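You operate a simulated robot arm through the tools that you are given. There is no shell and no other tool. Be economical: measure what you need, move in short steps, check, and stop when the job is done.

The job below is to be done with a simulated robot arm. You get a single attempt, and the scene is never put back.

## Task
Put the blue tin on the top of the left motor table away on the far lower shelf. Then fetch the green stick and stand it on top of the cracked block. Then take the white sign from the shelf under the sample spout and leave it on the top of the left motor table. Then fetch the blue pad from the top of the left motor table and set it in the ol tray. Then press the grey plunger two times. Then put two of the plugs from the top of the right motor table on the back of the sample bench. The order counts. Set down upright: green stick, white sign.

Only the result counts: the job must be done as asked and must still hold three seconds after the hand-in. Knocking over, shifting, dropping, spilling or breaking anything else fails it.

## Robot
A 6-joint arm with a two-finger gripper on a trunk, on a base that drives. Base frame: it is fixed to the floor where the robot stands at the start and does not move with it; the origin is under the middle of the robot, x ahead of it, y to its left, z up. Readings come in mm, degrees, newtons and seconds.
Its first joint turns from -166.0 to 166.0 degrees. Places, roughly: back of the sample bench (90x24 cm) [740, -5240, 800]; blue pad (5x4x4 cm) [700, -900, 800]; blue tin (6x6x5 cm) [800, -200, 800]; cracked block (6x4x5 cm) [2100, -4100, 1000]; far lower shelf [4800, 600, 600]; green stick (2x2x8 cm) [600, -500, 800]; grey plunger [3600, -4800, 900]; plug (3x3x4 cm) [3500, -5000, 800]; top of the left motor table [800, -500, 800]; tray [-1900, 300, 600]; white sign [-1250, -1250, 750]. Payload 2.54 kg.
The TCP is the grasp point between the finger pads, 30 mm short of the fingertips. In the tool frame z runs along the fingers and y along their closing line. The gripper opens to 116 mm. The gripper's body begins 95 mm behind the TCP.
Orientation is that of the tool frame in the base frame, as a unit quaternion [w, x, y, z]. With the fingers straight down and closing along the base's y, the tool's x points along the base's -x, its y along +y and its z along -z.

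## Interface
- The arm moves only by the tool send_rows. Its argument "motion" is a list of rows, each an object (a shift or turn left out is 0, a gripper value left out holds the last) with "travel": the shift along the tool's x, y, z in mm, a list of three; "dr": the turn, a rotation vector about the tool's x, y, z in degrees, a list of three; "fingers": the opening, from 0 (shut) to 1 (fully open). In form: [{"travel": [dx, dy, dz], "dr": [wx, wy, wz], "fingers": fingers}, ...]. A call has 1 to 12 rows; each row is the pose to reach, as a shift and turn from the pose commanded when the call began, along the tool's axes at that moment. Each row takes 0.2 s and may step no farther than 50 mm and 8.6 degrees from the row before; otherwise, or with a gripper value out of range, the whole call is refused. A pose out of reach is approached as far as the arm can. The call stops where the force on the tool passes 40 N (or 10 N more than at its start, if that is more) or the arm is blocked; 0.2 s more then pass. The fingers move at their own pace (about 72 mm/s each) and stop on an object; they squeeze with about 38 N. The grip force told is the motor's: it shows also when the fingers shut on nothing. Time passes only in rows, and 0.2 s behind the last, so rows that repeat a pose let the fingers close. The reply holds the time, the measured pose of the TCP, the force on the tool along the base axes, the opening and the grip force, in the units named above and with some noise, with the torque about the TCP (base axes, N m) and any sound that the robot's microphone picked up.
- Cameras (640 x 400 px; columns grow to the right, rows downward): "scene" is now at [-55.3, 105.2, 1413.7]; the picture's right is [-0.63, -0.78, 0.00], its down [-0.50, 0.41, -0.76] and it looks along [0.59, -0.48, -0.65] (base axes); focal length 275 px, centre (320, 200). "wrist" rides on the gripper at [69, -15, -122] in the tool frame; the picture's right is [0.21, 0.98, 0.00], its down [-0.83, 0.18, -0.53] and it looks along [-0.52, 0.11, 0.85] (tool axes); focal length 251 px, centre (320, 200). There is no depth. A picture from a camera that has moved, and an enlarged one, comes with that camera's place and axes in the base frame and with its lens. The place of the scene camera against the robot may be out by one fixed shift of up to 25 mm in any direction.
- grab_frame(camera): a new picture of that camera. No time passes.
- roll_base(legs): drives the robot by 1 to 6 legs, each [ahead, left, turn to the left] in mm, mm and degrees, along the robot's own axes; the way and the turn of a leg run together, so that a leg with both is an arc; at most 1500 mm and 180 degrees a leg. The arm and the cameras ride along, it lands a little off, and it stops where it bumps. It gives what a move gives.
- turn_head(pan, tilt): turns the head with the scene camera to pan (to the left, within 120 degrees either way) and tilt (down, from -29 to 69), counted from straight ahead of the robot. It gives what a move gives.
- inspect(camera, box): a new picture of the part [left, top, right, bottom] of that camera's present view, enlarged. No time passes.
- hand_in(): hands the job in; it is judged then, once.

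Go step by step. Nothing tells you exact positions but the pictures and the camera data: compare them with the known pose of the tool, close in by small moves and look again before you grip or let go. The budget is 196 turns and 182 pictures, counting those below and the enlarged ones. Unless the task says otherwise, let go and move clear before handing in.

The tools are called after "Request:" as name(argument=value, ...) on one line, values as JSON. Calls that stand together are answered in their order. send_rows: Moves the arm, as the interface text tells. Its arguments: {"type":"object","properties":{"motion":{"type":"array"}},"required":["motion"]} The other tools are called the same way: roll_base (legs) drives the base; turn_head (pan, tilt) turns the head that bears the scene camera; grab_frame (camera) takes a picture; inspect (camera, box) takes an enlarged picture of a part of a camera's view; hand_in () hands the job in.

At the start:

```text
t: 0.0
tool_pos: [307.4, -472.9, 1007.5]
tcp_rot: [0.0, 0.0, 1.0, 0.0]
contact_force: [-0.7, -0.3, 0.4]
moment: [0.01, 0.0, -0.02]
opening: 116.1
grasp_force: 0.0
robot x, y, heading: [1.3, -0.6, -0.2]
head pan, tilt: [-39.0, 40.5]
```

scene: 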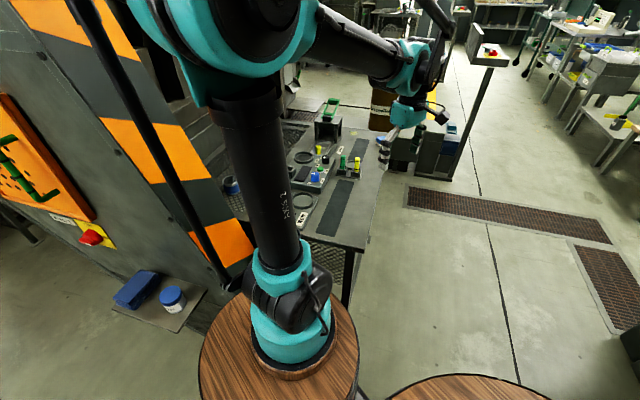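
wrist: 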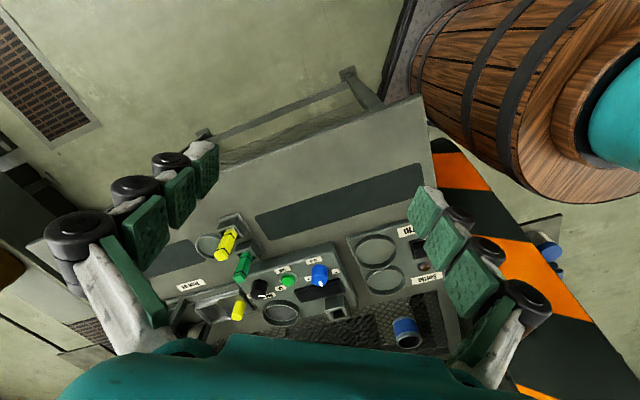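

I see the left motor table ahead, with yellow and green sticks, a blue pad and a blue tin on it. I'll look closer before moving.

Request:
inspect(camera="wrist", box=[140, 200, 460, 400])

Request:
inspect(camera="scene", box=[200, 80, 460, 240])

```text
2.00 times, centred on (300, 300) of wrist
camera zoom: at [238.6, -486.6, 1129.1], right [-0.21, 0.98, 0.0], down [0.83, 0.18, 0.53], along [0.52, 0.11, -0.85], focal length 503 px, centre (360, 0)
```

zoom: 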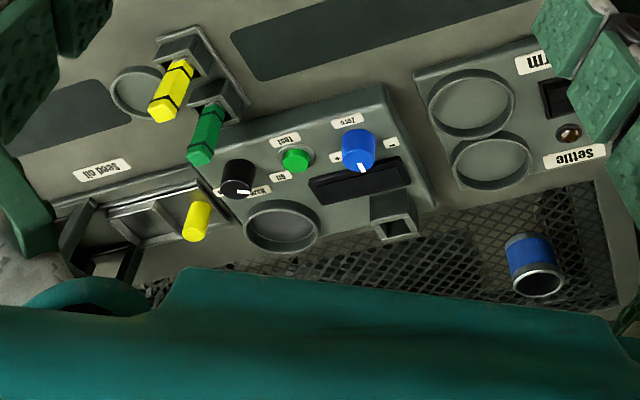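

```text
2.46 times, centred on (330, 160) of scene
camera zoom: at [-55.3, 105.2, 1413.7], right [-0.63, -0.78, 0.0], down [-0.5, 0.41, -0.76], along [0.59, -0.48, -0.65], focal length 676 px, centre (295, 298)
```

zoom: 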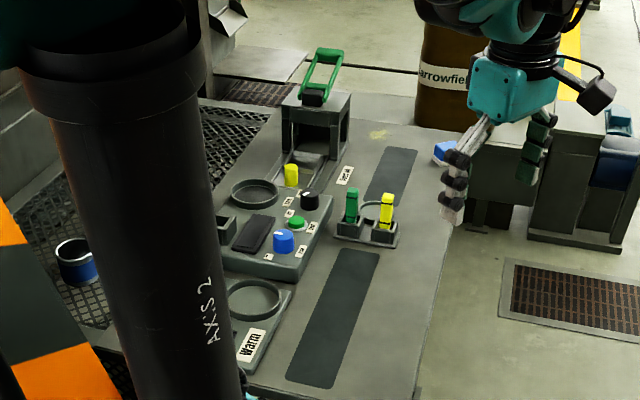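

Next I'll pan the head to map the surroundings for driving.

Request:
turn_head(pan=0, tilt=25)

Request:
grab_frame(camera="scene")

Request:
turn_head(pan=70, tilt=25)

Request:
grab_frame(camera="scene")

Request:
turn_head(pan=-80, tilt=25)

Request:
grab_frame(camera="scene")

Request:
turn_head(pan=120, tilt=25)

Request:
grab_frame(camera="scene")

Request:
turn_head(pan=-120, tilt=25)

Request:
grab_frame(camera="scene")

```text
t: 1.1
tool_pos: [307.4, -472.6, 1007.0]
tcp_rot: [0.0, 0.0, 1.0, 0.0]
contact_force: [-0.6, 0.0, 0.2]
moment: [0.02, 0.03, 0.05]
opening: 116.0
grasp_force: 0.0
robot x, y, heading: [0.1, -2.2, -0.1]
head pan, tilt: [0.0, 25.0]
```

```text
177 pictures are left
camera scene: at [-29.0, 158.4, 1437.7], right [0.0, -1.0, 0.0], down [-0.42, 0.0, -0.91], along [0.91, 0.0, -0.42], focal length 275 px, centre (320, 200)
```

scene: 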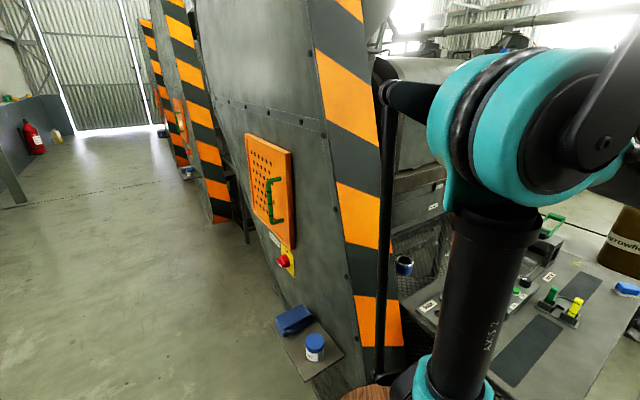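

```text
t: 2.5
tool_pos: [309.4, -474.4, 1007.9]
tcp_rot: [0.0, 0.001, 1.0, -0.001]
contact_force: [-0.2, 0.5, -0.4]
moment: [0.01, 0.02, -0.01]
opening: 115.8
grasp_force: 0.1
robot x, y, heading: [-4.6, 2.4, -0.2]
head pan, tilt: [70.0, 25.0]
```

```text
176 pictures are left
camera scene: at [-89.6, 245.1, 1437.8], right [0.94, -0.34, 0.0], down [-0.14, -0.4, -0.91], along [0.31, 0.85, -0.42], focal length 275 px, centre (320, 200)
```

scene: 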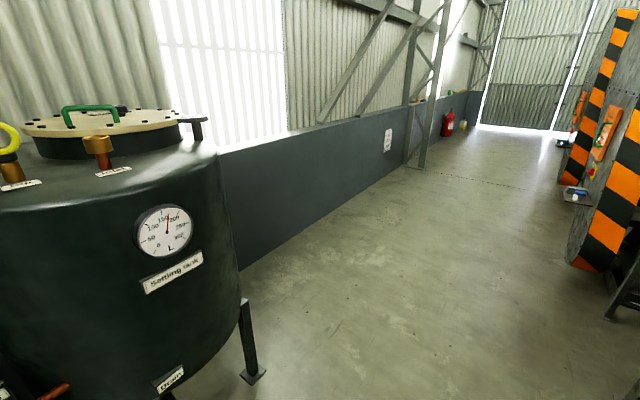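

```text
t: 4.8
tool_pos: [307.0, -472.9, 1009.0]
tcp_rot: [0.0, -0.001, 1.0, 0.0]
contact_force: [-1.1, -0.2, 0.3]
moment: [0.03, 0.0, 0.02]
opening: 115.8
grasp_force: 0.0
robot x, y, heading: [-0.1, 0.5, -0.1]
head pan, tilt: [-80.0, 25.0]
```

```text
175 pictures are left
camera scene: at [-105.1, 67.8, 1437.7], right [-0.98, -0.17, 0.0], down [-0.07, 0.42, -0.91], along [0.16, -0.89, -0.42], focal length 275 px, centre (320, 200)
```

scene: 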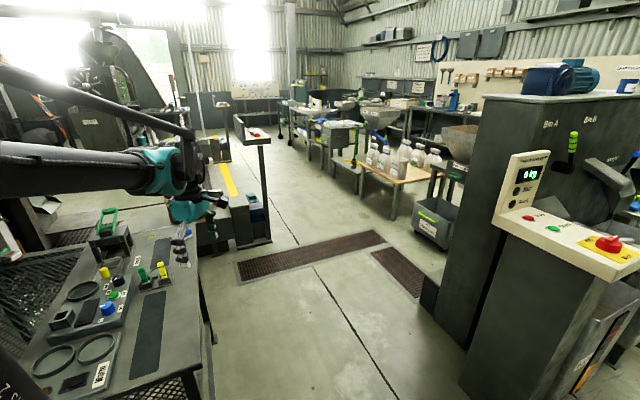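

```text
t: 7.7
tool_pos: [308.0, -473.7, 1008.1]
tcp_rot: [0.001, 0.0, 1.0, 0.001]
contact_force: [0.5, 0.1, -0.8]
moment: [0.01, 0.04, 0.01]
opening: 116.0
grasp_force: 0.1
robot x, y, heading: [-1.4, 1.6, 0.1]
head pan, tilt: [120.0, 25.0]
```

```text
174 pictures are left
camera scene: at [-167.2, 238.3, 1437.8], right [0.87, 0.5, 0.0], down [0.21, -0.37, -0.91], along [-0.45, 0.79, -0.42], focal length 275 px, centre (320, 200)
```

scene: 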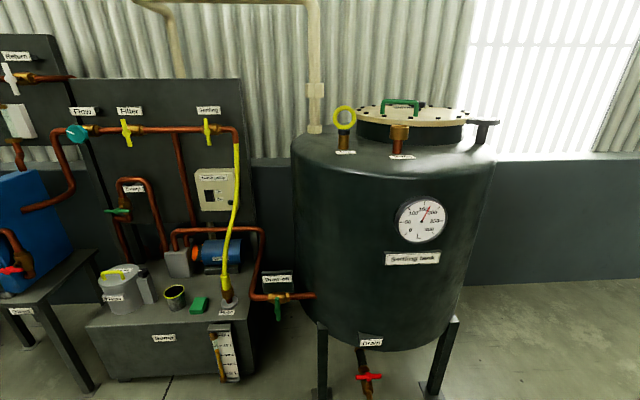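

```text
t: 11.1
tool_pos: [307.3, -472.7, 1006.2]
tcp_rot: [0.0, 0.001, 1.0, 0.0]
contact_force: [0.2, 0.3, -0.5]
moment: [0.0, -0.01, 0.0]
opening: 116.0
grasp_force: 0.1
robot x, y, heading: [-1.7, 1.8, 0.2]
head pan, tilt: [-120.0, 25.0]
```

```text
173 pictures are left
camera scene: at [-167.2, 78.7, 1437.7], right [-0.87, 0.5, 0.0], down [0.21, 0.37, -0.91], along [-0.45, -0.79, -0.42], focal length 275 px, centre (320, 200)
```

scene: 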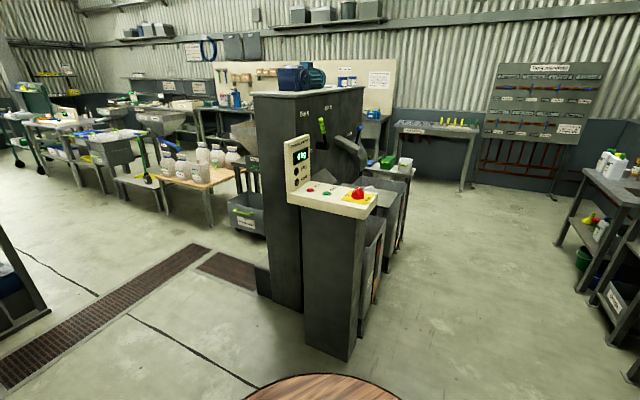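

I'll check what lies straight beyond the table, where the far lower shelf should be.

Request:
turn_head(pan=-45, tilt=15)

Request:
grab_frame(camera="scene")

Request:
turn_head(pan=15, tilt=15)

Request:
grab_frame(camera="scene")

```text
t: 12.6
tool_pos: [307.7, -472.6, 1008.0]
tcp_rot: [0.001, 0.0, 1.0, 0.0]
contact_force: [-0.5, 0.2, 0.4]
moment: [0.01, -0.02, 0.04]
opening: 116.1
grasp_force: 0.1
robot x, y, heading: [-3.2, -0.6, -0.0]
head pan, tilt: [-45.0, 15.0]
```

```text
172 pictures are left
camera scene: at [-55.1, 92.4, 1454.0], right [-0.71, -0.71, 0.0], down [-0.18, 0.18, -0.97], along [0.68, -0.68, -0.26], focal length 275 px, centre (320, 200)
```

scene: 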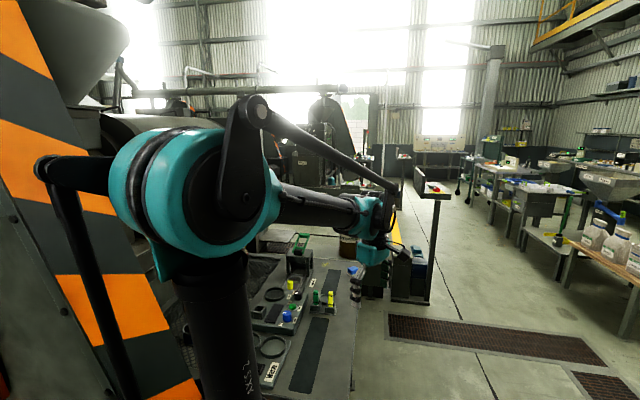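

```text
t: 13.9
tool_pos: [307.1, -473.4, 1006.8]
tcp_rot: [0.0, -0.001, 1.0, 0.0]
contact_force: [0.3, 0.3, -0.1]
moment: [-0.01, -0.01, -0.01]
opening: 116.0
grasp_force: 0.0
robot x, y, heading: [-2.6, 1.6, -0.3]
head pan, tilt: [15.0, 15.0]
```

```text
171 pictures are left
camera scene: at [-30.9, 182.6, 1454.0], right [0.26, -0.97, 0.0], down [-0.25, -0.07, -0.97], along [0.93, 0.25, -0.26], focal length 275 px, centre (320, 200)
```

scene: 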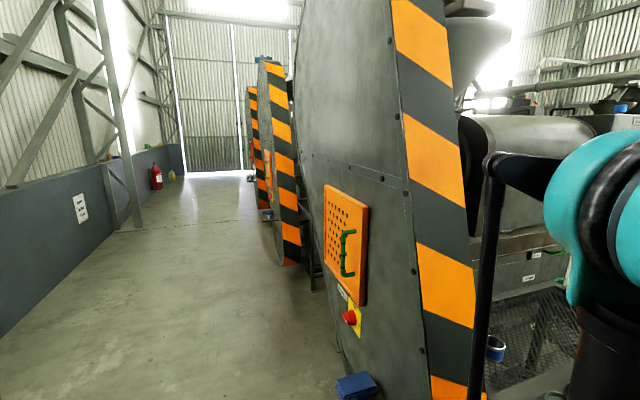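

Request:
inspect(camera="scene", box=[220, 60, 340, 300])

Request:
inspect(camera="scene", box=[440, 50, 640, 250])

```text
1.67 times, centred on (280, 180) of scene
camera zoom: at [-30.9, 182.6, 1454.0], right [0.26, -0.97, 0.0], down [-0.25, -0.07, -0.97], along [0.93, 0.25, -0.26], focal length 458 px, centre (387, 233)
```

zoom: 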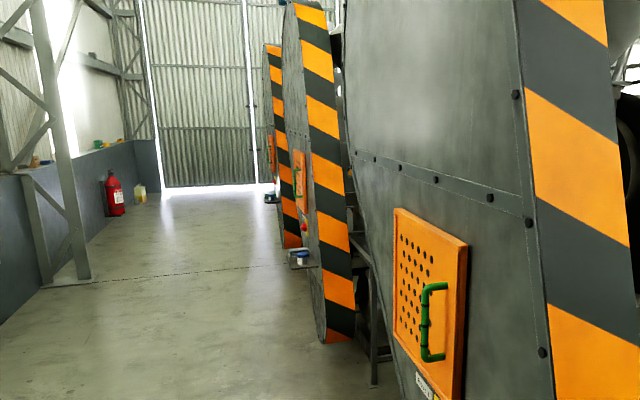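

```text
2.00 times, centred on (540, 150) of scene
camera zoom: at [-30.9, 182.6, 1454.0], right [0.26, -0.97, 0.0], down [-0.25, -0.07, -0.97], along [0.93, 0.25, -0.26], focal length 549 px, centre (-120, 300)
```

zoom: 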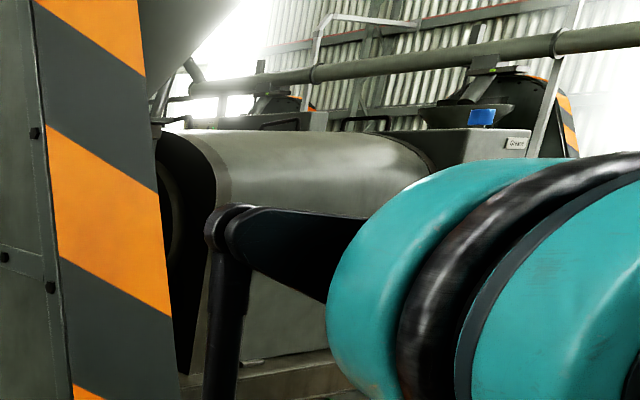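

The tin sits on the mesh near (710,-200). I'll move halfway toward it and check again with the wrist camera.

Request:
send_rows(motion=[{"travel": [-30, 30, 0]}, {"travel": [-60, 60, 0]}, {"travel": [-90, 90, 0]}, {"travel": [-120, 120, 0]}, {"travel": [-150, 150, 0]}, {"travel": [-180, 180, 0]}, {"travel": [-210, 210, 0]}, {"travel": [-240, 240, 0]}])

Request:
grab_frame(camera="wrist")

Request:
turn_head(pan=-20, tilt=30)

Request:
grab_frame(camera="scene")

```text
t: 15.7
tool_pos: [548.9, -232.4, 1007.5]
tcp_rot: [0.0, -0.001, 1.0, 0.001]
contact_force: [-0.1, 0.1, -0.2]
moment: [0.0, -0.01, 0.0]
opening: 116.2
grasp_force: 0.0
robot x, y, heading: [-3.3, -0.2, -0.3]
head pan, tilt: [15.0, 15.0]
```

```text
168 pictures are left
camera wrist: at [479.0, -246.5, 1129.3], right [-0.21, 0.98, 0.0], down [0.83, 0.18, 0.53], along [0.52, 0.11, -0.85], focal length 251 px, centre (320, 200)
```

wrist: 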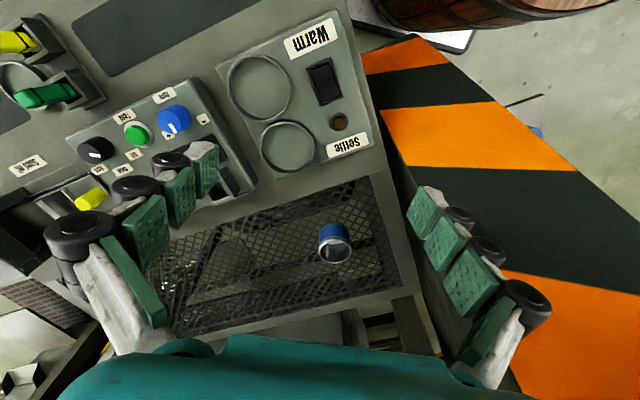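

```text
t: 16.7
tool_pos: [547.6, -233.6, 1007.0]
tcp_rot: [0.001, 0.0, 1.0, 0.0]
contact_force: [-0.6, -0.2, 0.2]
moment: [0.01, 0.03, 0.0]
opening: 116.0
grasp_force: 0.1
robot x, y, heading: [6.4, 2.3, 0.1]
head pan, tilt: [-20.0, 30.0]
```

```text
167 pictures are left
camera scene: at [-36.1, 127.7, 1429.8], right [-0.34, -0.94, 0.0], down [-0.47, 0.17, -0.87], along [0.81, -0.3, -0.5], focal length 275 px, centre (320, 200)
```

scene: 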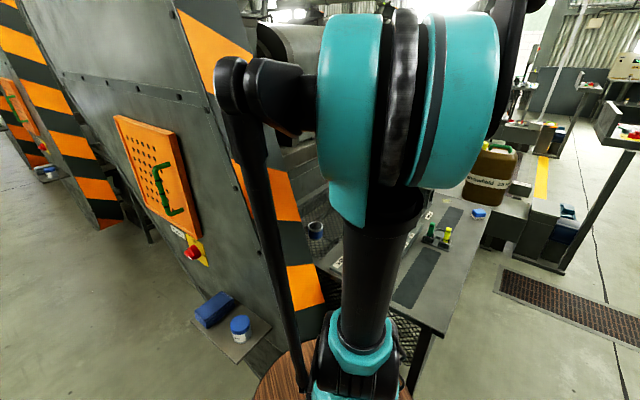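

The tin triangulates to about (777,-159), centre z≈780. I'll move above it and look again.

Request:
send_rows(motion=[{"travel": [-45, 15, 0]}, {"travel": [-90, 30, 0]}, {"travel": [-135, 45, 0]}, {"travel": [-180, 60, 20]}, {"travel": [-215, 70, 50]}, {"travel": [-228, 74, 90]}])

Request:
grab_frame(camera="wrist")

Request:
grab_frame(camera="scene")

```text
refused: row 4 steps farther than a row can; nothing moved
```

```text
166 pictures are left
camera wrist: at [478.6, -247.0, 1129.3], right [-0.21, 0.98, 0.0], down [0.83, 0.18, 0.53], along [0.52, 0.11, -0.85], focal length 251 px, centre (320, 200)
```

wrist: 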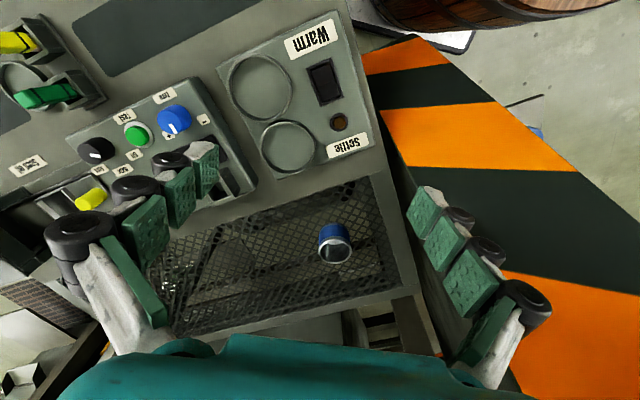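

```text
165 pictures are left
camera scene: at [-36.1, 127.7, 1429.8], right [-0.34, -0.94, 0.0], down [-0.47, 0.17, -0.87], along [0.81, -0.3, -0.5], focal length 275 px, centre (320, 200)
```

scene: 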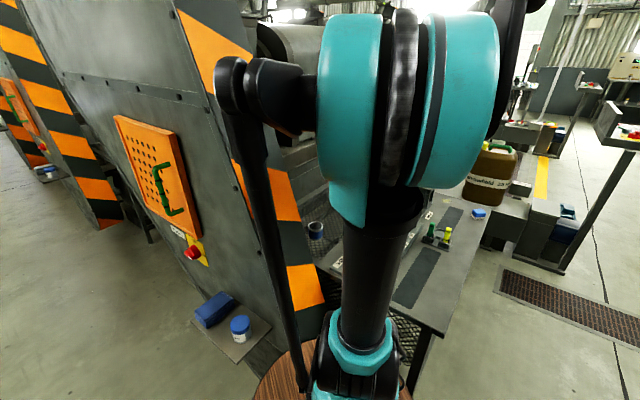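

Request:
send_rows(motion=[{"travel": [-40, 13, 0]}, {"travel": [-80, 26, 0]}, {"travel": [-120, 39, 0]}, {"travel": [-160, 52, 10]}, {"travel": [-195, 63, 35]}, {"travel": [-220, 71, 70]}, {"travel": [-228, 74, 90]}])

Request:
grab_frame(camera="wrist")

Request:
grab_frame(camera="scene")

```text
t: 18.3
tool_pos: [778.7, -157.7, 917.3]
tcp_rot: [0.0, 0.0, 1.0, 0.0]
contact_force: [0.0, -0.6, 1.1]
moment: [-0.05, -0.04, -0.01]
opening: 115.9
grasp_force: 0.0
robot x, y, heading: [0.5, -2.9, -0.0]
head pan, tilt: [-20.0, 30.0]
```

```text
164 pictures are left
camera wrist: at [710.0, -170.9, 1038.5], right [-0.21, 0.98, 0.0], down [0.83, 0.18, 0.53], along [0.52, 0.11, -0.85], focal length 251 px, centre (320, 200)
```

wrist: 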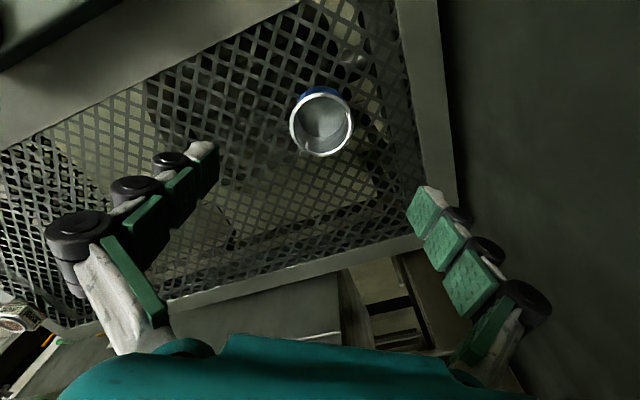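

```text
163 pictures are left
camera scene: at [-36.3, 127.6, 1429.8], right [-0.34, -0.94, 0.0], down [-0.47, 0.17, -0.87], along [0.81, -0.3, -0.5], focal length 275 px, centre (320, 200)
```

scene: 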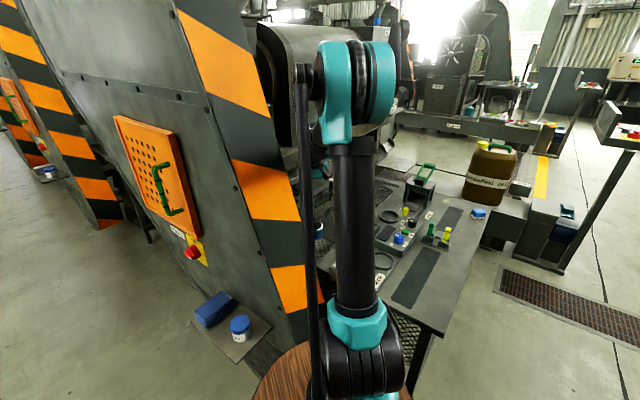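

Tin rim is centred near (772,-157) with top ≈800, so mesh is near 750. Descending with fingers open.

Request:
send_rows(motion=[{"travel": [7, 1, 40]}, {"travel": [7, 1, 80]}, {"travel": [7, 1, 105]}])

Request:
grab_frame(camera="wrist")

```text
t: 19.1
tool_pos: [768.6, -160.0, 810.3]
tcp_rot: [0.0, 0.0, 1.0, -0.001]
contact_force: [0.0, 0.1, -0.1]
moment: [0.02, -0.01, 0.01]
opening: 115.7
grasp_force: 0.1
robot x, y, heading: [0.0, 4.5, -0.1]
head pan, tilt: [-20.0, 30.0]
```

```text
162 pictures are left
camera wrist: at [699.7, -172.9, 932.8], right [-0.21, 0.98, 0.0], down [0.83, 0.18, 0.53], along [0.52, 0.11, -0.85], focal length 251 px, centre (320, 200)
```

wrist: 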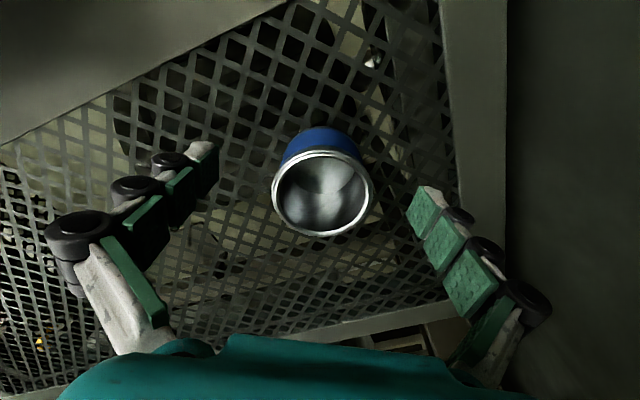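

Request:
send_rows(motion=[{"travel": [0, 1, 16]}, {"travel": [0, 1, 16], "fingers": 0.3}, {"travel": [0, 1, 16], "fingers": 0.3}, {"travel": [0, 1, 16], "fingers": 0.3}, {"travel": [0, 1, 16], "fingers": 0.3}, {"travel": [0, 1, 16], "fingers": 0.3}])

Request:
grab_frame(camera="wrist")

```text
t: 20.5
tool_pos: [767.1, -156.8, 796.0]
tcp_rot: [-0.001, 0.0, 1.0, 0.0]
contact_force: [-0.2, 0.9, 1.1]
moment: [0.0, -0.04, 0.02]
opening: 53.8
grasp_force: 38.3
robot x, y, heading: [2.8, -0.0, 0.3]
head pan, tilt: [-20.0, 30.0]
```

```text
161 pictures are left
camera wrist: at [699.4, -171.6, 917.6], right [-0.21, 0.98, 0.0], down [0.83, 0.18, 0.53], along [0.52, 0.11, -0.85], focal length 251 px, centre (320, 200)
```

wrist: 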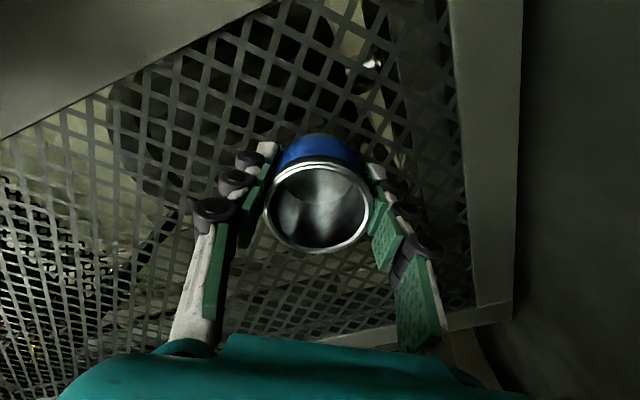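

Tin gripped. Lift and retract.

Request:
send_rows(motion=[{"travel": [0, 0, -40]}, {"travel": [0, 0, -80]}, {"travel": [0, 0, -120]}, {"travel": [0, 0, -160]}, {"travel": [20, 0, -200]}, {"travel": [60, -20, -220]}, {"travel": [105, -35, -220]}, {"travel": [150, -50, -220]}, {"travel": [195, -65, -220]}, {"travel": [240, -80, -220]}, {"travel": [285, -95, -220]}, {"travel": [330, -110, -220]}])

Request:
turn_head(pan=20, tilt=40)

Request:
grab_frame(camera="scene")

```text
t: 23.1
tool_pos: [437.0, -268.7, 1016.7]
tcp_rot: [0.0, 0.0, 1.0, -0.001]
contact_force: [-0.3, -0.7, -1.9]
moment: [0.0, 0.0, -0.02]
opening: 53.6
grasp_force: 38.0
robot x, y, heading: [-2.7, 0.9, -0.2]
head pan, tilt: [-20.0, 30.0]
```

```text
t: 24.2
tool_pos: [437.6, -268.9, 1016.9]
tcp_rot: [0.0, 0.0, 1.0, 0.0]
contact_force: [0.4, -0.3, -0.8]
moment: [0.04, 0.0, 0.02]
opening: 53.4
grasp_force: 37.8
robot x, y, heading: [-1.0, -0.3, -0.2]
head pan, tilt: [20.0, 40.0]
```

```text
160 pictures are left
camera scene: at [-41.2, 187.6, 1414.4], right [0.34, -0.94, 0.0], down [-0.6, -0.22, -0.77], along [0.72, 0.26, -0.64], focal length 275 px, centre (320, 200)
```

scene: 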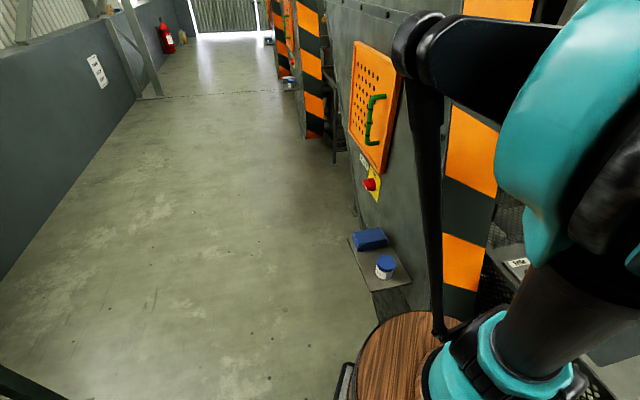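

Tin is held. Now back off, turn right, and drive along the table edge to look behind the mills.

Request:
roll_base(legs=[[-150, 0, 0], [0, -50, -60], [0, -220, 0], [1000, 0, 0]])

Request:
turn_head(pan=60, tilt=15)

Request:
grab_frame(camera="scene")

Request:
turn_head(pan=0, tilt=15)

Request:
grab_frame(camera="scene")

```text
t: 34.3
tool_pos: [157.8, -1545.5, 1015.1]
tcp_rot: [0.0, 0.494, 0.87, 0.0]
contact_force: [0.0, 0.2, -0.2]
moment: [-0.03, 0.03, 0.01]
opening: 52.8
grasp_force: 38.5
robot x, y, heading: [162.6, -1035.1, -59.1]
head pan, tilt: [20.0, 40.0]
```

```text
t: 35.4
tool_pos: [159.6, -1545.7, 1016.7]
tcp_rot: [0.0, 0.493, 0.87, 0.0]
contact_force: [-0.5, 0.1, -0.3]
moment: [-0.03, 0.02, -0.01]
opening: 52.5
grasp_force: 38.4
robot x, y, heading: [168.0, -1032.9, -58.9]
head pan, tilt: [60.0, 15.0]
```

```text
159 pictures are left
camera scene: at [324.0, -842.6, 1453.9], right [0.02, -1.0, 0.0], down [-0.26, 0.0, -0.97], along [0.97, 0.01, -0.26], focal length 275 px, centre (320, 200)
```

scene: 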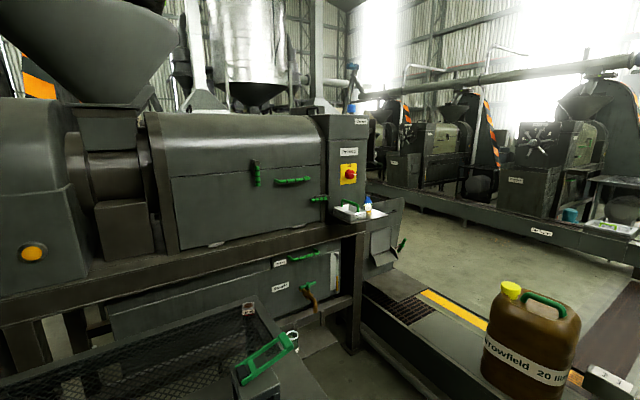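

```text
t: 36.7
tool_pos: [158.5, -1545.2, 1016.8]
tcp_rot: [0.0, 0.493, 0.87, 0.0]
contact_force: [-0.1, 0.4, -0.8]
moment: [0.0, 0.03, -0.03]
opening: 52.8
grasp_force: 38.2
robot x, y, heading: [163.5, -1030.1, -59.2]
head pan, tilt: [0.0, 15.0]
```

```text
158 pictures are left
camera scene: at [278.7, -924.1, 1454.0], right [-0.86, -0.51, 0.0], down [-0.13, 0.22, -0.97], along [0.5, -0.83, -0.26], focal length 275 px, centre (320, 200)
```

scene: 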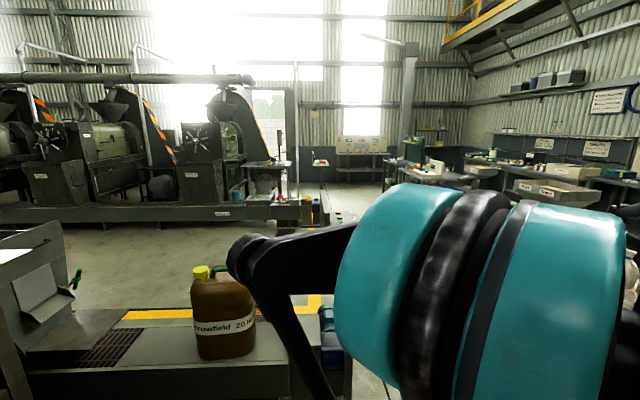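

Two press rows face a central aisle; the far lower shelf seems to be at the end of this row on the aisle side. I look for the way into the aisle.

Request:
turn_head(pan=25, tilt=30)

Request:
grab_frame(camera="scene")

Request:
turn_head(pan=-40, tilt=30)

Request:
grab_frame(camera="scene")

```text
t: 37.6
tool_pos: [159.4, -1545.5, 1016.4]
tcp_rot: [0.0, 0.493, 0.87, 0.0]
contact_force: [0.1, -0.4, -0.2]
moment: [-0.03, 0.0, -0.04]
opening: 52.8
grasp_force: 38.3
robot x, y, heading: [167.0, -1030.6, -58.8]
head pan, tilt: [25.0, 30.0]
```

```text
157 pictures are left
camera scene: at [305.5, -894.8, 1429.8], right [-0.56, -0.83, 0.0], down [-0.41, 0.28, -0.87], along [0.72, -0.49, -0.5], focal length 275 px, centre (320, 200)
```

scene: 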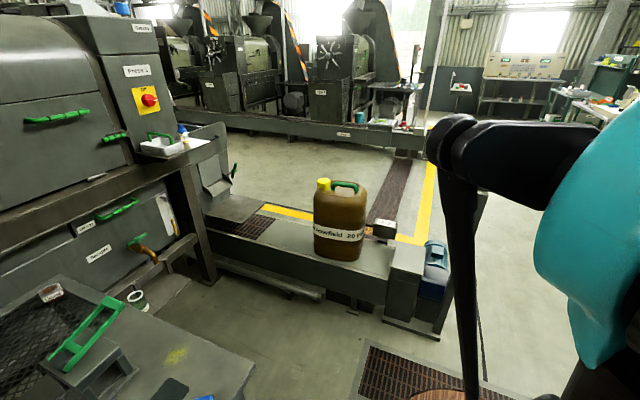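

```text
t: 38.9
tool_pos: [158.4, -1545.6, 1016.0]
tcp_rot: [0.0, 0.493, 0.87, 0.0]
contact_force: [-0.5, -0.3, -0.8]
moment: [0.01, 0.01, 0.02]
opening: 52.6
grasp_force: 37.5
robot x, y, heading: [163.7, -1033.3, -59.1]
head pan, tilt: [-40.0, 30.0]
```

```text
156 pictures are left
camera scene: at [216.4, -933.3, 1429.8], right [-0.99, 0.16, 0.0], down [0.08, 0.49, -0.87], along [-0.14, -0.86, -0.5], focal length 275 px, centre (320, 200)
```

scene: 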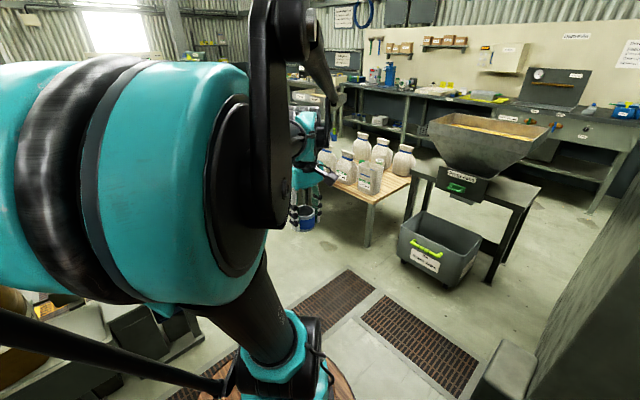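

Request:
roll_base(legs=[[1071, -486, 0], [266, -43, 0], [0, 0, 94]])

Request:
turn_head(pan=40, tilt=30)

Request:
grab_frame(camera="scene")

Request:
turn_head(pan=-50, tilt=30)

Request:
grab_frame(camera="scene")

```text
t: 50.4
tool_pos: [897.9, -2399.2, 1017.1]
tcp_rot: [0.0, -0.311, 0.951, 0.0]
contact_force: [-0.4, 0.5, -0.2]
moment: [0.02, -0.03, 0.0]
opening: 52.0
grasp_force: 38.0
robot x, y, heading: [385.1, -2436.2, 36.3]
head pan, tilt: [-40.0, 30.0]
```

```text
t: 51.9
tool_pos: [897.6, -2398.5, 1016.6]
tcp_rot: [-0.001, -0.31, 0.951, 0.001]
contact_force: [0.0, -0.1, -0.3]
moment: [-0.06, 0.0, -0.03]
opening: 52.2
grasp_force: 37.6
robot x, y, heading: [386.1, -2439.2, 36.3]
head pan, tilt: [40.0, 30.0]
```

```text
155 pictures are left
camera scene: at [221.6, -2293.0, 1429.8], right [0.97, -0.24, 0.0], down [-0.12, -0.49, -0.87], along [0.21, 0.84, -0.5], focal length 275 px, centre (320, 200)
```

scene: 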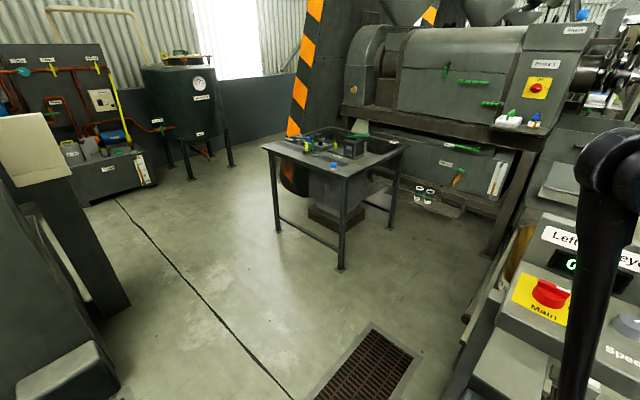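

```text
t: 53.5
tool_pos: [897.3, -2398.2, 1017.4]
tcp_rot: [0.001, -0.311, 0.951, 0.0]
contact_force: [0.4, 0.1, -1.2]
moment: [-0.01, -0.03, 0.01]
opening: 52.0
grasp_force: 38.2
robot x, y, heading: [384.1, -2438.5, 35.9]
head pan, tilt: [-50.0, 30.0]
```

```text
154 pictures are left
camera scene: at [287.8, -2402.3, 1429.8], right [-0.24, -0.97, 0.0], down [-0.49, 0.12, -0.87], along [0.84, -0.21, -0.5], focal length 275 px, centre (320, 200)
```

scene: 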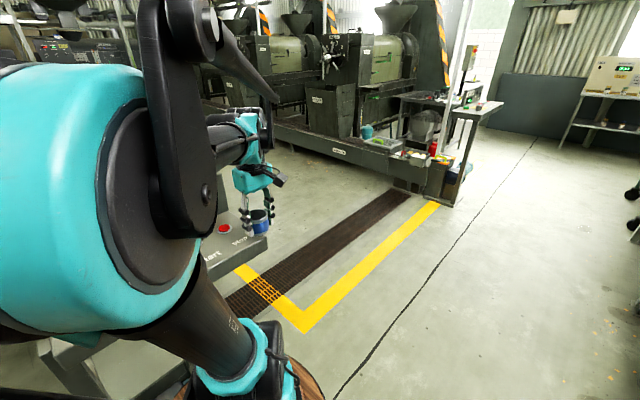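

Request:
roll_base(legs=[[11, -518, 0], [794, -270, 0]])

Request:
turn_head(pan=0, tilt=20)

Request:
grab_frame(camera="scene")

Request:
turn_head(pan=50, tilt=20)

Request:
grab_frame(camera="scene")

```text
t: 60.6
tool_pos: [2005.0, -2554.0, 1016.2]
tcp_rot: [-0.001, -0.315, 0.949, 0.0]
contact_force: [-0.1, 0.1, -0.9]
moment: [0.03, 0.03, 0.0]
opening: 51.8
grasp_force: 38.4
robot x, y, heading: [1498.2, -2601.2, 37.1]
head pan, tilt: [-50.0, 30.0]
```

```text
t: 61.8
tool_pos: [2006.2, -2552.9, 1016.1]
tcp_rot: [0.0, -0.316, 0.949, 0.0]
contact_force: [-0.7, 0.3, -0.1]
moment: [-0.02, 0.0, 0.01]
opening: 52.0
grasp_force: 37.5
robot x, y, heading: [1497.5, -2601.8, 36.8]
head pan, tilt: [0.0, 20.0]
```

```text
153 pictures are left
camera scene: at [1382.2, -2487.2, 1445.8], right [0.6, -0.8, 0.0], down [-0.27, -0.2, -0.94], along [0.75, 0.56, -0.34], focal length 275 px, centre (320, 200)
```

scene: 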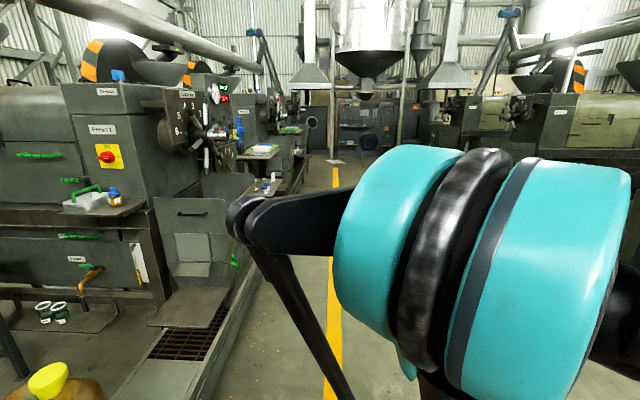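

```text
t: 63.0
tool_pos: [2006.1, -2553.0, 1016.8]
tcp_rot: [0.0, -0.315, 0.949, 0.0]
contact_force: [-0.2, 0.6, -0.1]
moment: [0.02, 0.02, -0.01]
opening: 51.9
grasp_force: 38.2
robot x, y, heading: [1497.5, -2599.6, 36.7]
head pan, tilt: [50.0, 20.0]
```

```text
152 pictures are left
camera scene: at [1312.8, -2450.0, 1445.8], right [1.0, -0.06, 0.0], down [-0.02, -0.34, -0.94], along [0.05, 0.94, -0.34], focal length 275 px, centre (320, 200)
```

scene: 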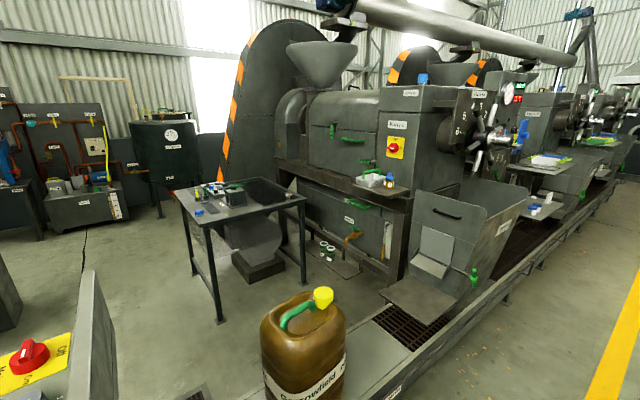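

The aisle is clear; driving toward press 3's end.

Request:
roll_base(legs=[[1450, -20, 0], [1450, -20, 0]])

Request:
turn_head(pan=30, tilt=20)

Request:
grab_frame(camera="scene")

Request:
turn_head(pan=80, tilt=30)

Request:
grab_frame(camera="scene")

```text
t: 76.7
tool_pos: [4327.6, -913.1, 1015.6]
tcp_rot: [0.0, -0.311, 0.951, 0.0]
contact_force: [1.2, -0.1, -0.5]
moment: [0.02, 0.03, -0.01]
opening: 52.1
grasp_force: 38.0
robot x, y, heading: [3814.2, -949.3, 36.1]
head pan, tilt: [50.0, 20.0]
```

```text
t: 77.6
tool_pos: [4327.3, -913.2, 1017.0]
tcp_rot: [0.0, -0.31, 0.951, 0.001]
contact_force: [-0.4, 0.6, 0.0]
moment: [0.02, 0.02, 0.0]
opening: 52.2
grasp_force: 37.8
robot x, y, heading: [3817.7, -953.7, 36.1]
head pan, tilt: [30.0, 20.0]
```

```text
151 pictures are left
camera scene: at [3666.9, -809.5, 1445.8], right [0.91, -0.4, 0.0], down [-0.14, -0.31, -0.94], along [0.38, 0.86, -0.34], focal length 275 px, centre (320, 200)
```

scene: 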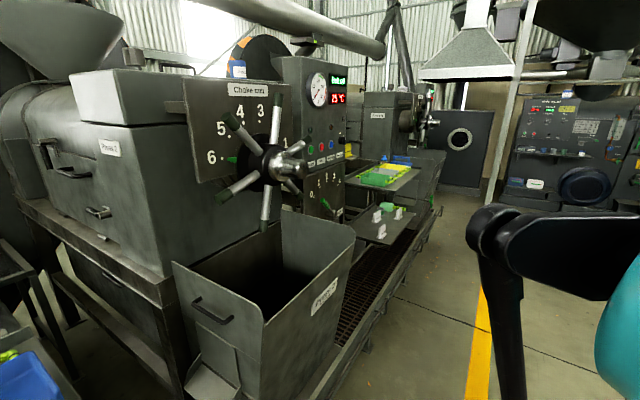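

```text
t: 78.7
tool_pos: [4327.1, -912.9, 1016.1]
tcp_rot: [0.0, -0.309, 0.951, 0.0]
contact_force: [0.4, 0.2, -0.8]
moment: [0.01, 0.01, 0.01]
opening: 52.2
grasp_force: 37.4
robot x, y, heading: [3814.8, -953.3, 36.1]
head pan, tilt: [80.0, 30.0]
```

```text
150 pictures are left
camera scene: at [3589.5, -813.4, 1429.8], right [0.9, 0.44, 0.0], down [0.22, -0.45, -0.87], along [-0.38, 0.78, -0.5], focal length 275 px, centre (320, 200)
```

scene: 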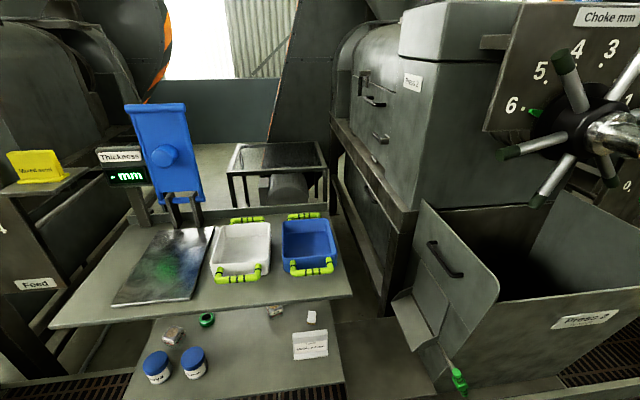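

The far station has upper and lower shelves; I drive alongside it.

Request:
roll_base(legs=[[1300, 0, 0]])

Request:
turn_head(pan=70, tilt=35)

Request:
grab_frame(camera="scene")

```text
t: 85.2
tool_pos: [5369.9, -140.8, 1016.2]
tcp_rot: [-0.001, -0.314, 0.949, 0.0]
contact_force: [-0.7, 0.3, -0.1]
moment: [0.0, 0.02, 0.01]
opening: 51.9
grasp_force: 38.3
robot x, y, heading: [4855.4, -184.5, 36.6]
head pan, tilt: [80.0, 30.0]
```

```text
t: 86.0
tool_pos: [5368.9, -140.3, 1016.2]
tcp_rot: [0.0, -0.314, 0.949, 0.0]
contact_force: [-0.4, -0.3, -1.3]
moment: [-0.03, 0.0, -0.02]
opening: 52.0
grasp_force: 37.9
robot x, y, heading: [4861.4, -183.7, 36.8]
head pan, tilt: [70.0, 35.0]
```

```text
149 pictures are left
camera scene: at [4646.0, -44.0, 1422.0], right [0.96, 0.29, 0.0], down [0.16, -0.55, -0.82], along [-0.24, 0.78, -0.57], focal length 275 px, centre (320, 200)
```

scene: 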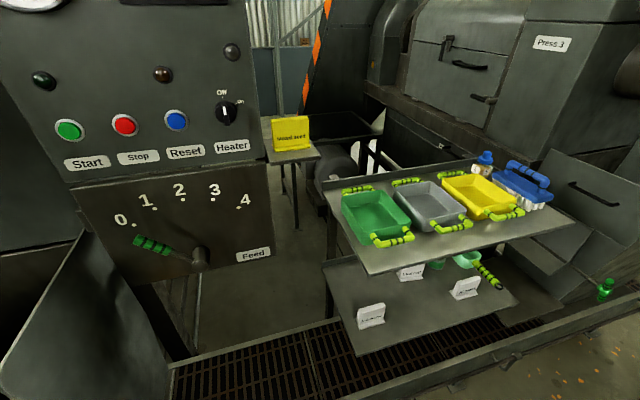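

Request:
inspect(camera="scene", box=[310, 140, 590, 370])

```text
1.74 times, centred on (450, 255) of scene
camera zoom: at [4646.0, -44.0, 1422.0], right [0.96, 0.29, 0.0], down [0.16, -0.55, -0.82], along [-0.24, 0.78, -0.57], focal length 478 px, centre (94, 104)
```

zoom: 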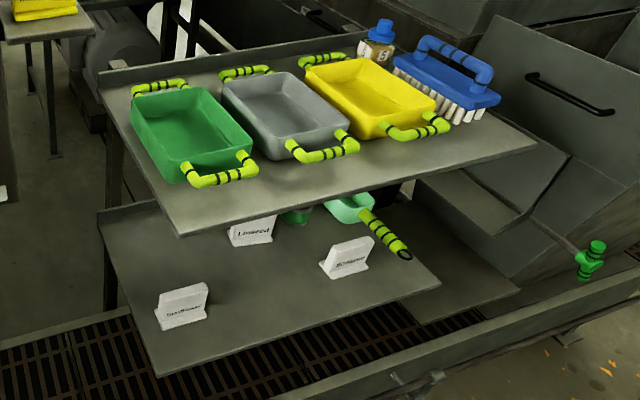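

I'll go a bit further along and turn to face the shelf, so the arm works straight ahead.

Request:
roll_base(legs=[[330, -80, 0], [0, 0, 88]])

Request:
turn_head(pan=0, tilt=45)

Request:
grab_frame(camera="scene")

Request:
grab_frame(camera="wrist")

```text
t: 92.0
tool_pos: [5120.3, 455.7, 1016.0]
tcp_rot: [0.0, 0.896, -0.444, -0.001]
contact_force: [0.6, 0.0, -0.8]
moment: [0.01, 0.02, 0.02]
opening: 52.0
grasp_force: 38.0
robot x, y, heading: [5168.7, -55.8, 127.1]
head pan, tilt: [70.0, 35.0]
```

```text
t: 93.5
tool_pos: [5118.7, 456.3, 1014.7]
tcp_rot: [-0.001, 0.896, -0.444, 0.001]
contact_force: [0.4, -0.3, -0.2]
moment: [0.0, 0.0, 0.0]
opening: 51.8
grasp_force: 38.4
robot x, y, heading: [5166.3, -53.6, 127.2]
head pan, tilt: [0.0, 45.0]
```

```text
147 pictures are left
camera scene: at [5072.5, -168.0, 1407.2], right [0.8, 0.6, 0.0], down [0.43, -0.56, -0.71], along [-0.43, 0.56, -0.71], focal length 275 px, centre (320, 200)
```

scene: 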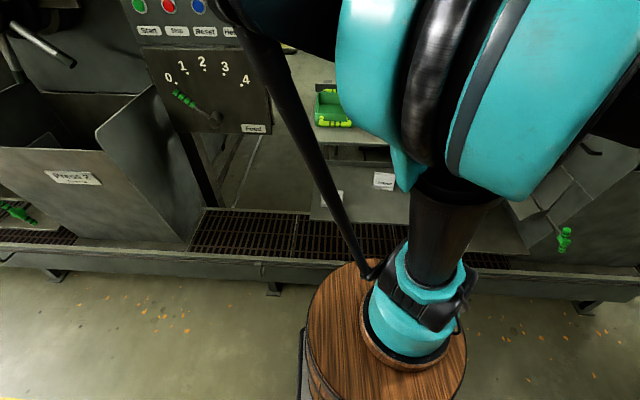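

```text
146 pictures are left
camera wrist: at [5173.8, 411.0, 1138.0], right [-0.65, -0.76, 0.0], down [-0.64, 0.55, 0.53], along [-0.41, 0.35, -0.85], focal length 251 px, centre (320, 200)
```

wrist: 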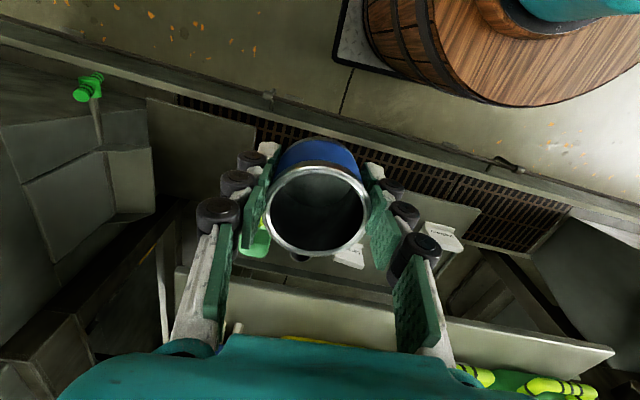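

The upper shelf (z≈930–960) overhangs the lower one (z≈607), so the tin must go in with a tilted tool. I'll first set it on the free front corner of the upper shelf to regrip it tilted; looking closer.

Request:
send_rows(motion=[{"travel": [-20, -30, -30]}, {"travel": [-50, -60, -50]}, {"travel": [-90, -84, -60]}])

Request:
grab_frame(camera="wrist")

Request:
turn_head(pan=20, tilt=40)

Request:
grab_frame(camera="scene")

```text
t: 94.2
tool_pos: [5133.7, 579.2, 1078.5]
tcp_rot: [0.0, 0.895, -0.445, 0.001]
contact_force: [-0.8, -0.7, 1.5]
moment: [0.04, -0.06, -0.01]
opening: 51.9
grasp_force: 38.0
robot x, y, heading: [5172.4, -55.2, 127.1]
head pan, tilt: [0.0, 45.0]
```

```text
145 pictures are left
camera wrist: at [5186.9, 534.1, 1199.3], right [-0.65, -0.76, 0.0], down [-0.64, 0.55, 0.53], along [-0.41, 0.35, -0.85], focal length 251 px, centre (320, 200)
```

wrist: 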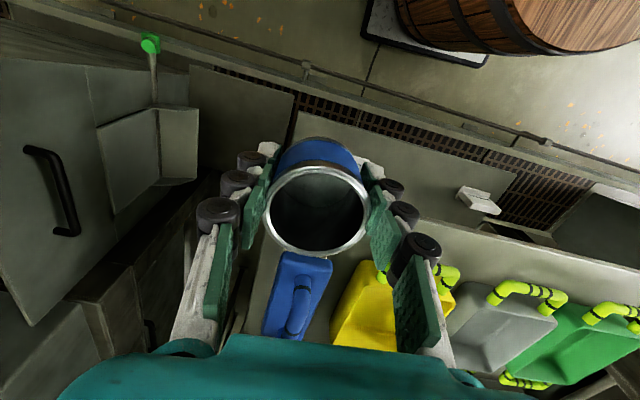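

```text
t: 95.1
tool_pos: [5134.1, 578.9, 1076.9]
tcp_rot: [0.0, 0.896, -0.444, -0.001]
contact_force: [0.3, 0.0, -1.3]
moment: [0.0, 0.0, -0.01]
opening: 52.0
grasp_force: 38.5
robot x, y, heading: [5168.4, -55.7, 127.2]
head pan, tilt: [20.0, 40.0]
```

```text
144 pictures are left
camera scene: at [5050.3, -186.6, 1414.4], right [0.54, 0.84, 0.0], down [0.54, -0.35, -0.77], along [-0.64, 0.42, -0.64], focal length 275 px, centre (320, 200)
```

scene: 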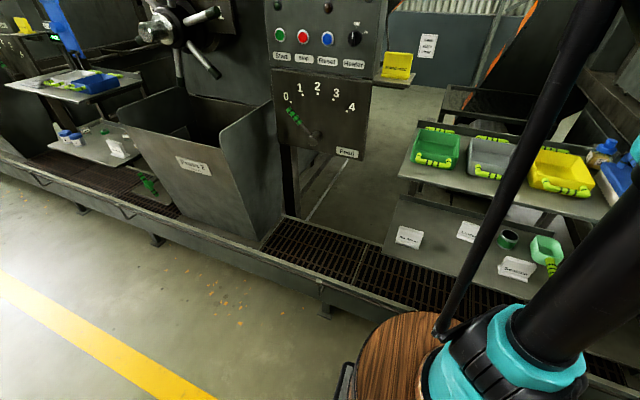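

The front strip of the upper shelf is tight, so instead I'll tilt the tool 30°, slide the tin under at the lower shelf's front, rest its rim and let it settle. First back away and tilt.

Request:
send_rows(motion=[{"travel": [40, 15, 0]}, {"travel": [80, 40, 0]}, {"travel": [107, 80, 0]}, {"travel": [107, 125, 0]}, {"travel": [107, 170, 0], "dr": [0, -7.5, 0]}, {"travel": [107, 210, 0], "dr": [0, -15, 0]}, {"travel": [107, 250, 0], "dr": [0, -22.5, 0]}, {"travel": [107, 282, 0], "dr": [0, -30, 0]}])

Request:
grab_frame(camera="wrist")

Request:
grab_frame(camera="scene")

```text
t: 97.1
tool_pos: [4978.7, 411.4, 1096.8]
tcp_rot: [-0.125, 0.833, -0.495, -0.213]
contact_force: [-0.5, -0.3, -0.6]
moment: [0.0, -0.03, -0.01]
opening: 51.7
grasp_force: 38.1
out of reach, approached as far as the arm can: row 8
robot x, y, heading: [5171.3, -53.5, 127.1]
head pan, tilt: [20.0, 40.0]
stopped in row 8: the arm was blocked; the commanded pose is now the measured one
```

```text
143 pictures are left
camera wrist: at [5049.4, 316.0, 1169.5], right [-0.77, -0.63, -0.1], down [-0.38, 0.33, 0.86], along [-0.51, 0.7, -0.49], focal length 251 px, centre (320, 200)
```

wrist: 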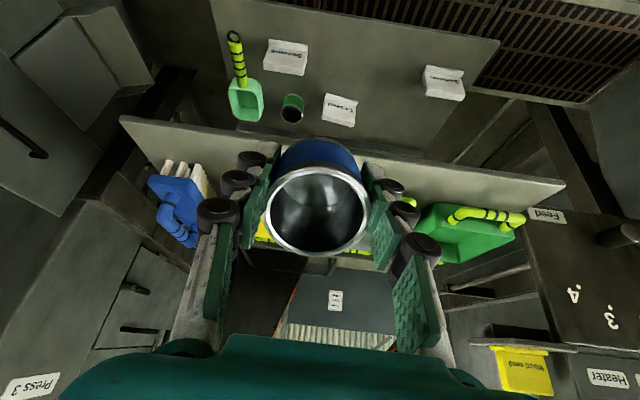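

```text
142 pictures are left
camera scene: at [5036.9, -162.5, 1415.5], right [0.54, 0.84, -0.01], down [0.55, -0.36, -0.75], along [-0.64, 0.4, -0.66], focal length 275 px, centre (320, 200)
```

scene: 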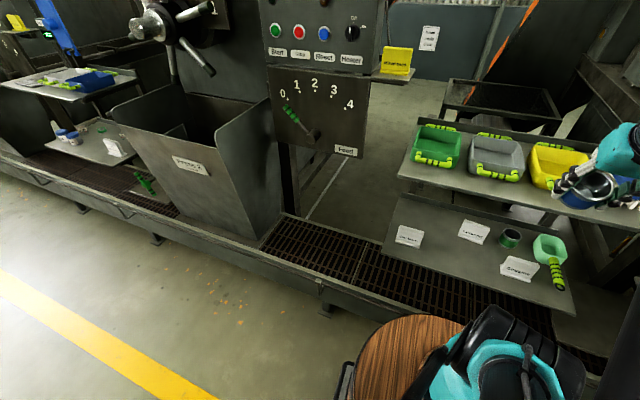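

The tilt hit a limit at this height (arm blocked, too folded). I'll untilt, go lower and try again farther out.

Request:
send_rows(motion=[{"dr": [-0.5, 7.2, -2.1]}, {"dr": [-1, 14.3, -4.3]}, {"dr": [-1.5, 21.5, -6.4]}, {"dr": [-2, 28.6, -8.6]}])

Request:
grab_frame(camera="scene")

```text
t: 98.1
tool_pos: [4987.2, 385.3, 1099.6]
tcp_rot: [-0.007, 0.899, -0.438, -0.008]
contact_force: [0.1, -0.1, -0.2]
moment: [0.01, 0.04, -0.02]
opening: 51.9
grasp_force: 37.9
robot x, y, heading: [5170.0, -59.7, 127.2]
head pan, tilt: [20.0, 40.0]
```

```text
141 pictures are left
camera scene: at [5050.1, -186.9, 1414.4], right [0.54, 0.84, 0.0], down [0.54, -0.35, -0.77], along [-0.64, 0.42, -0.64], focal length 275 px, centre (320, 200)
```

scene: 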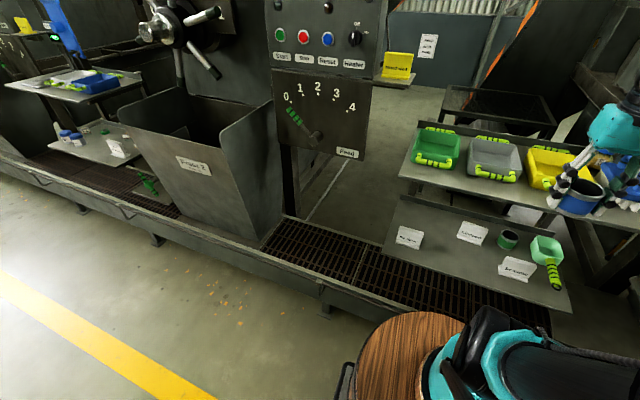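

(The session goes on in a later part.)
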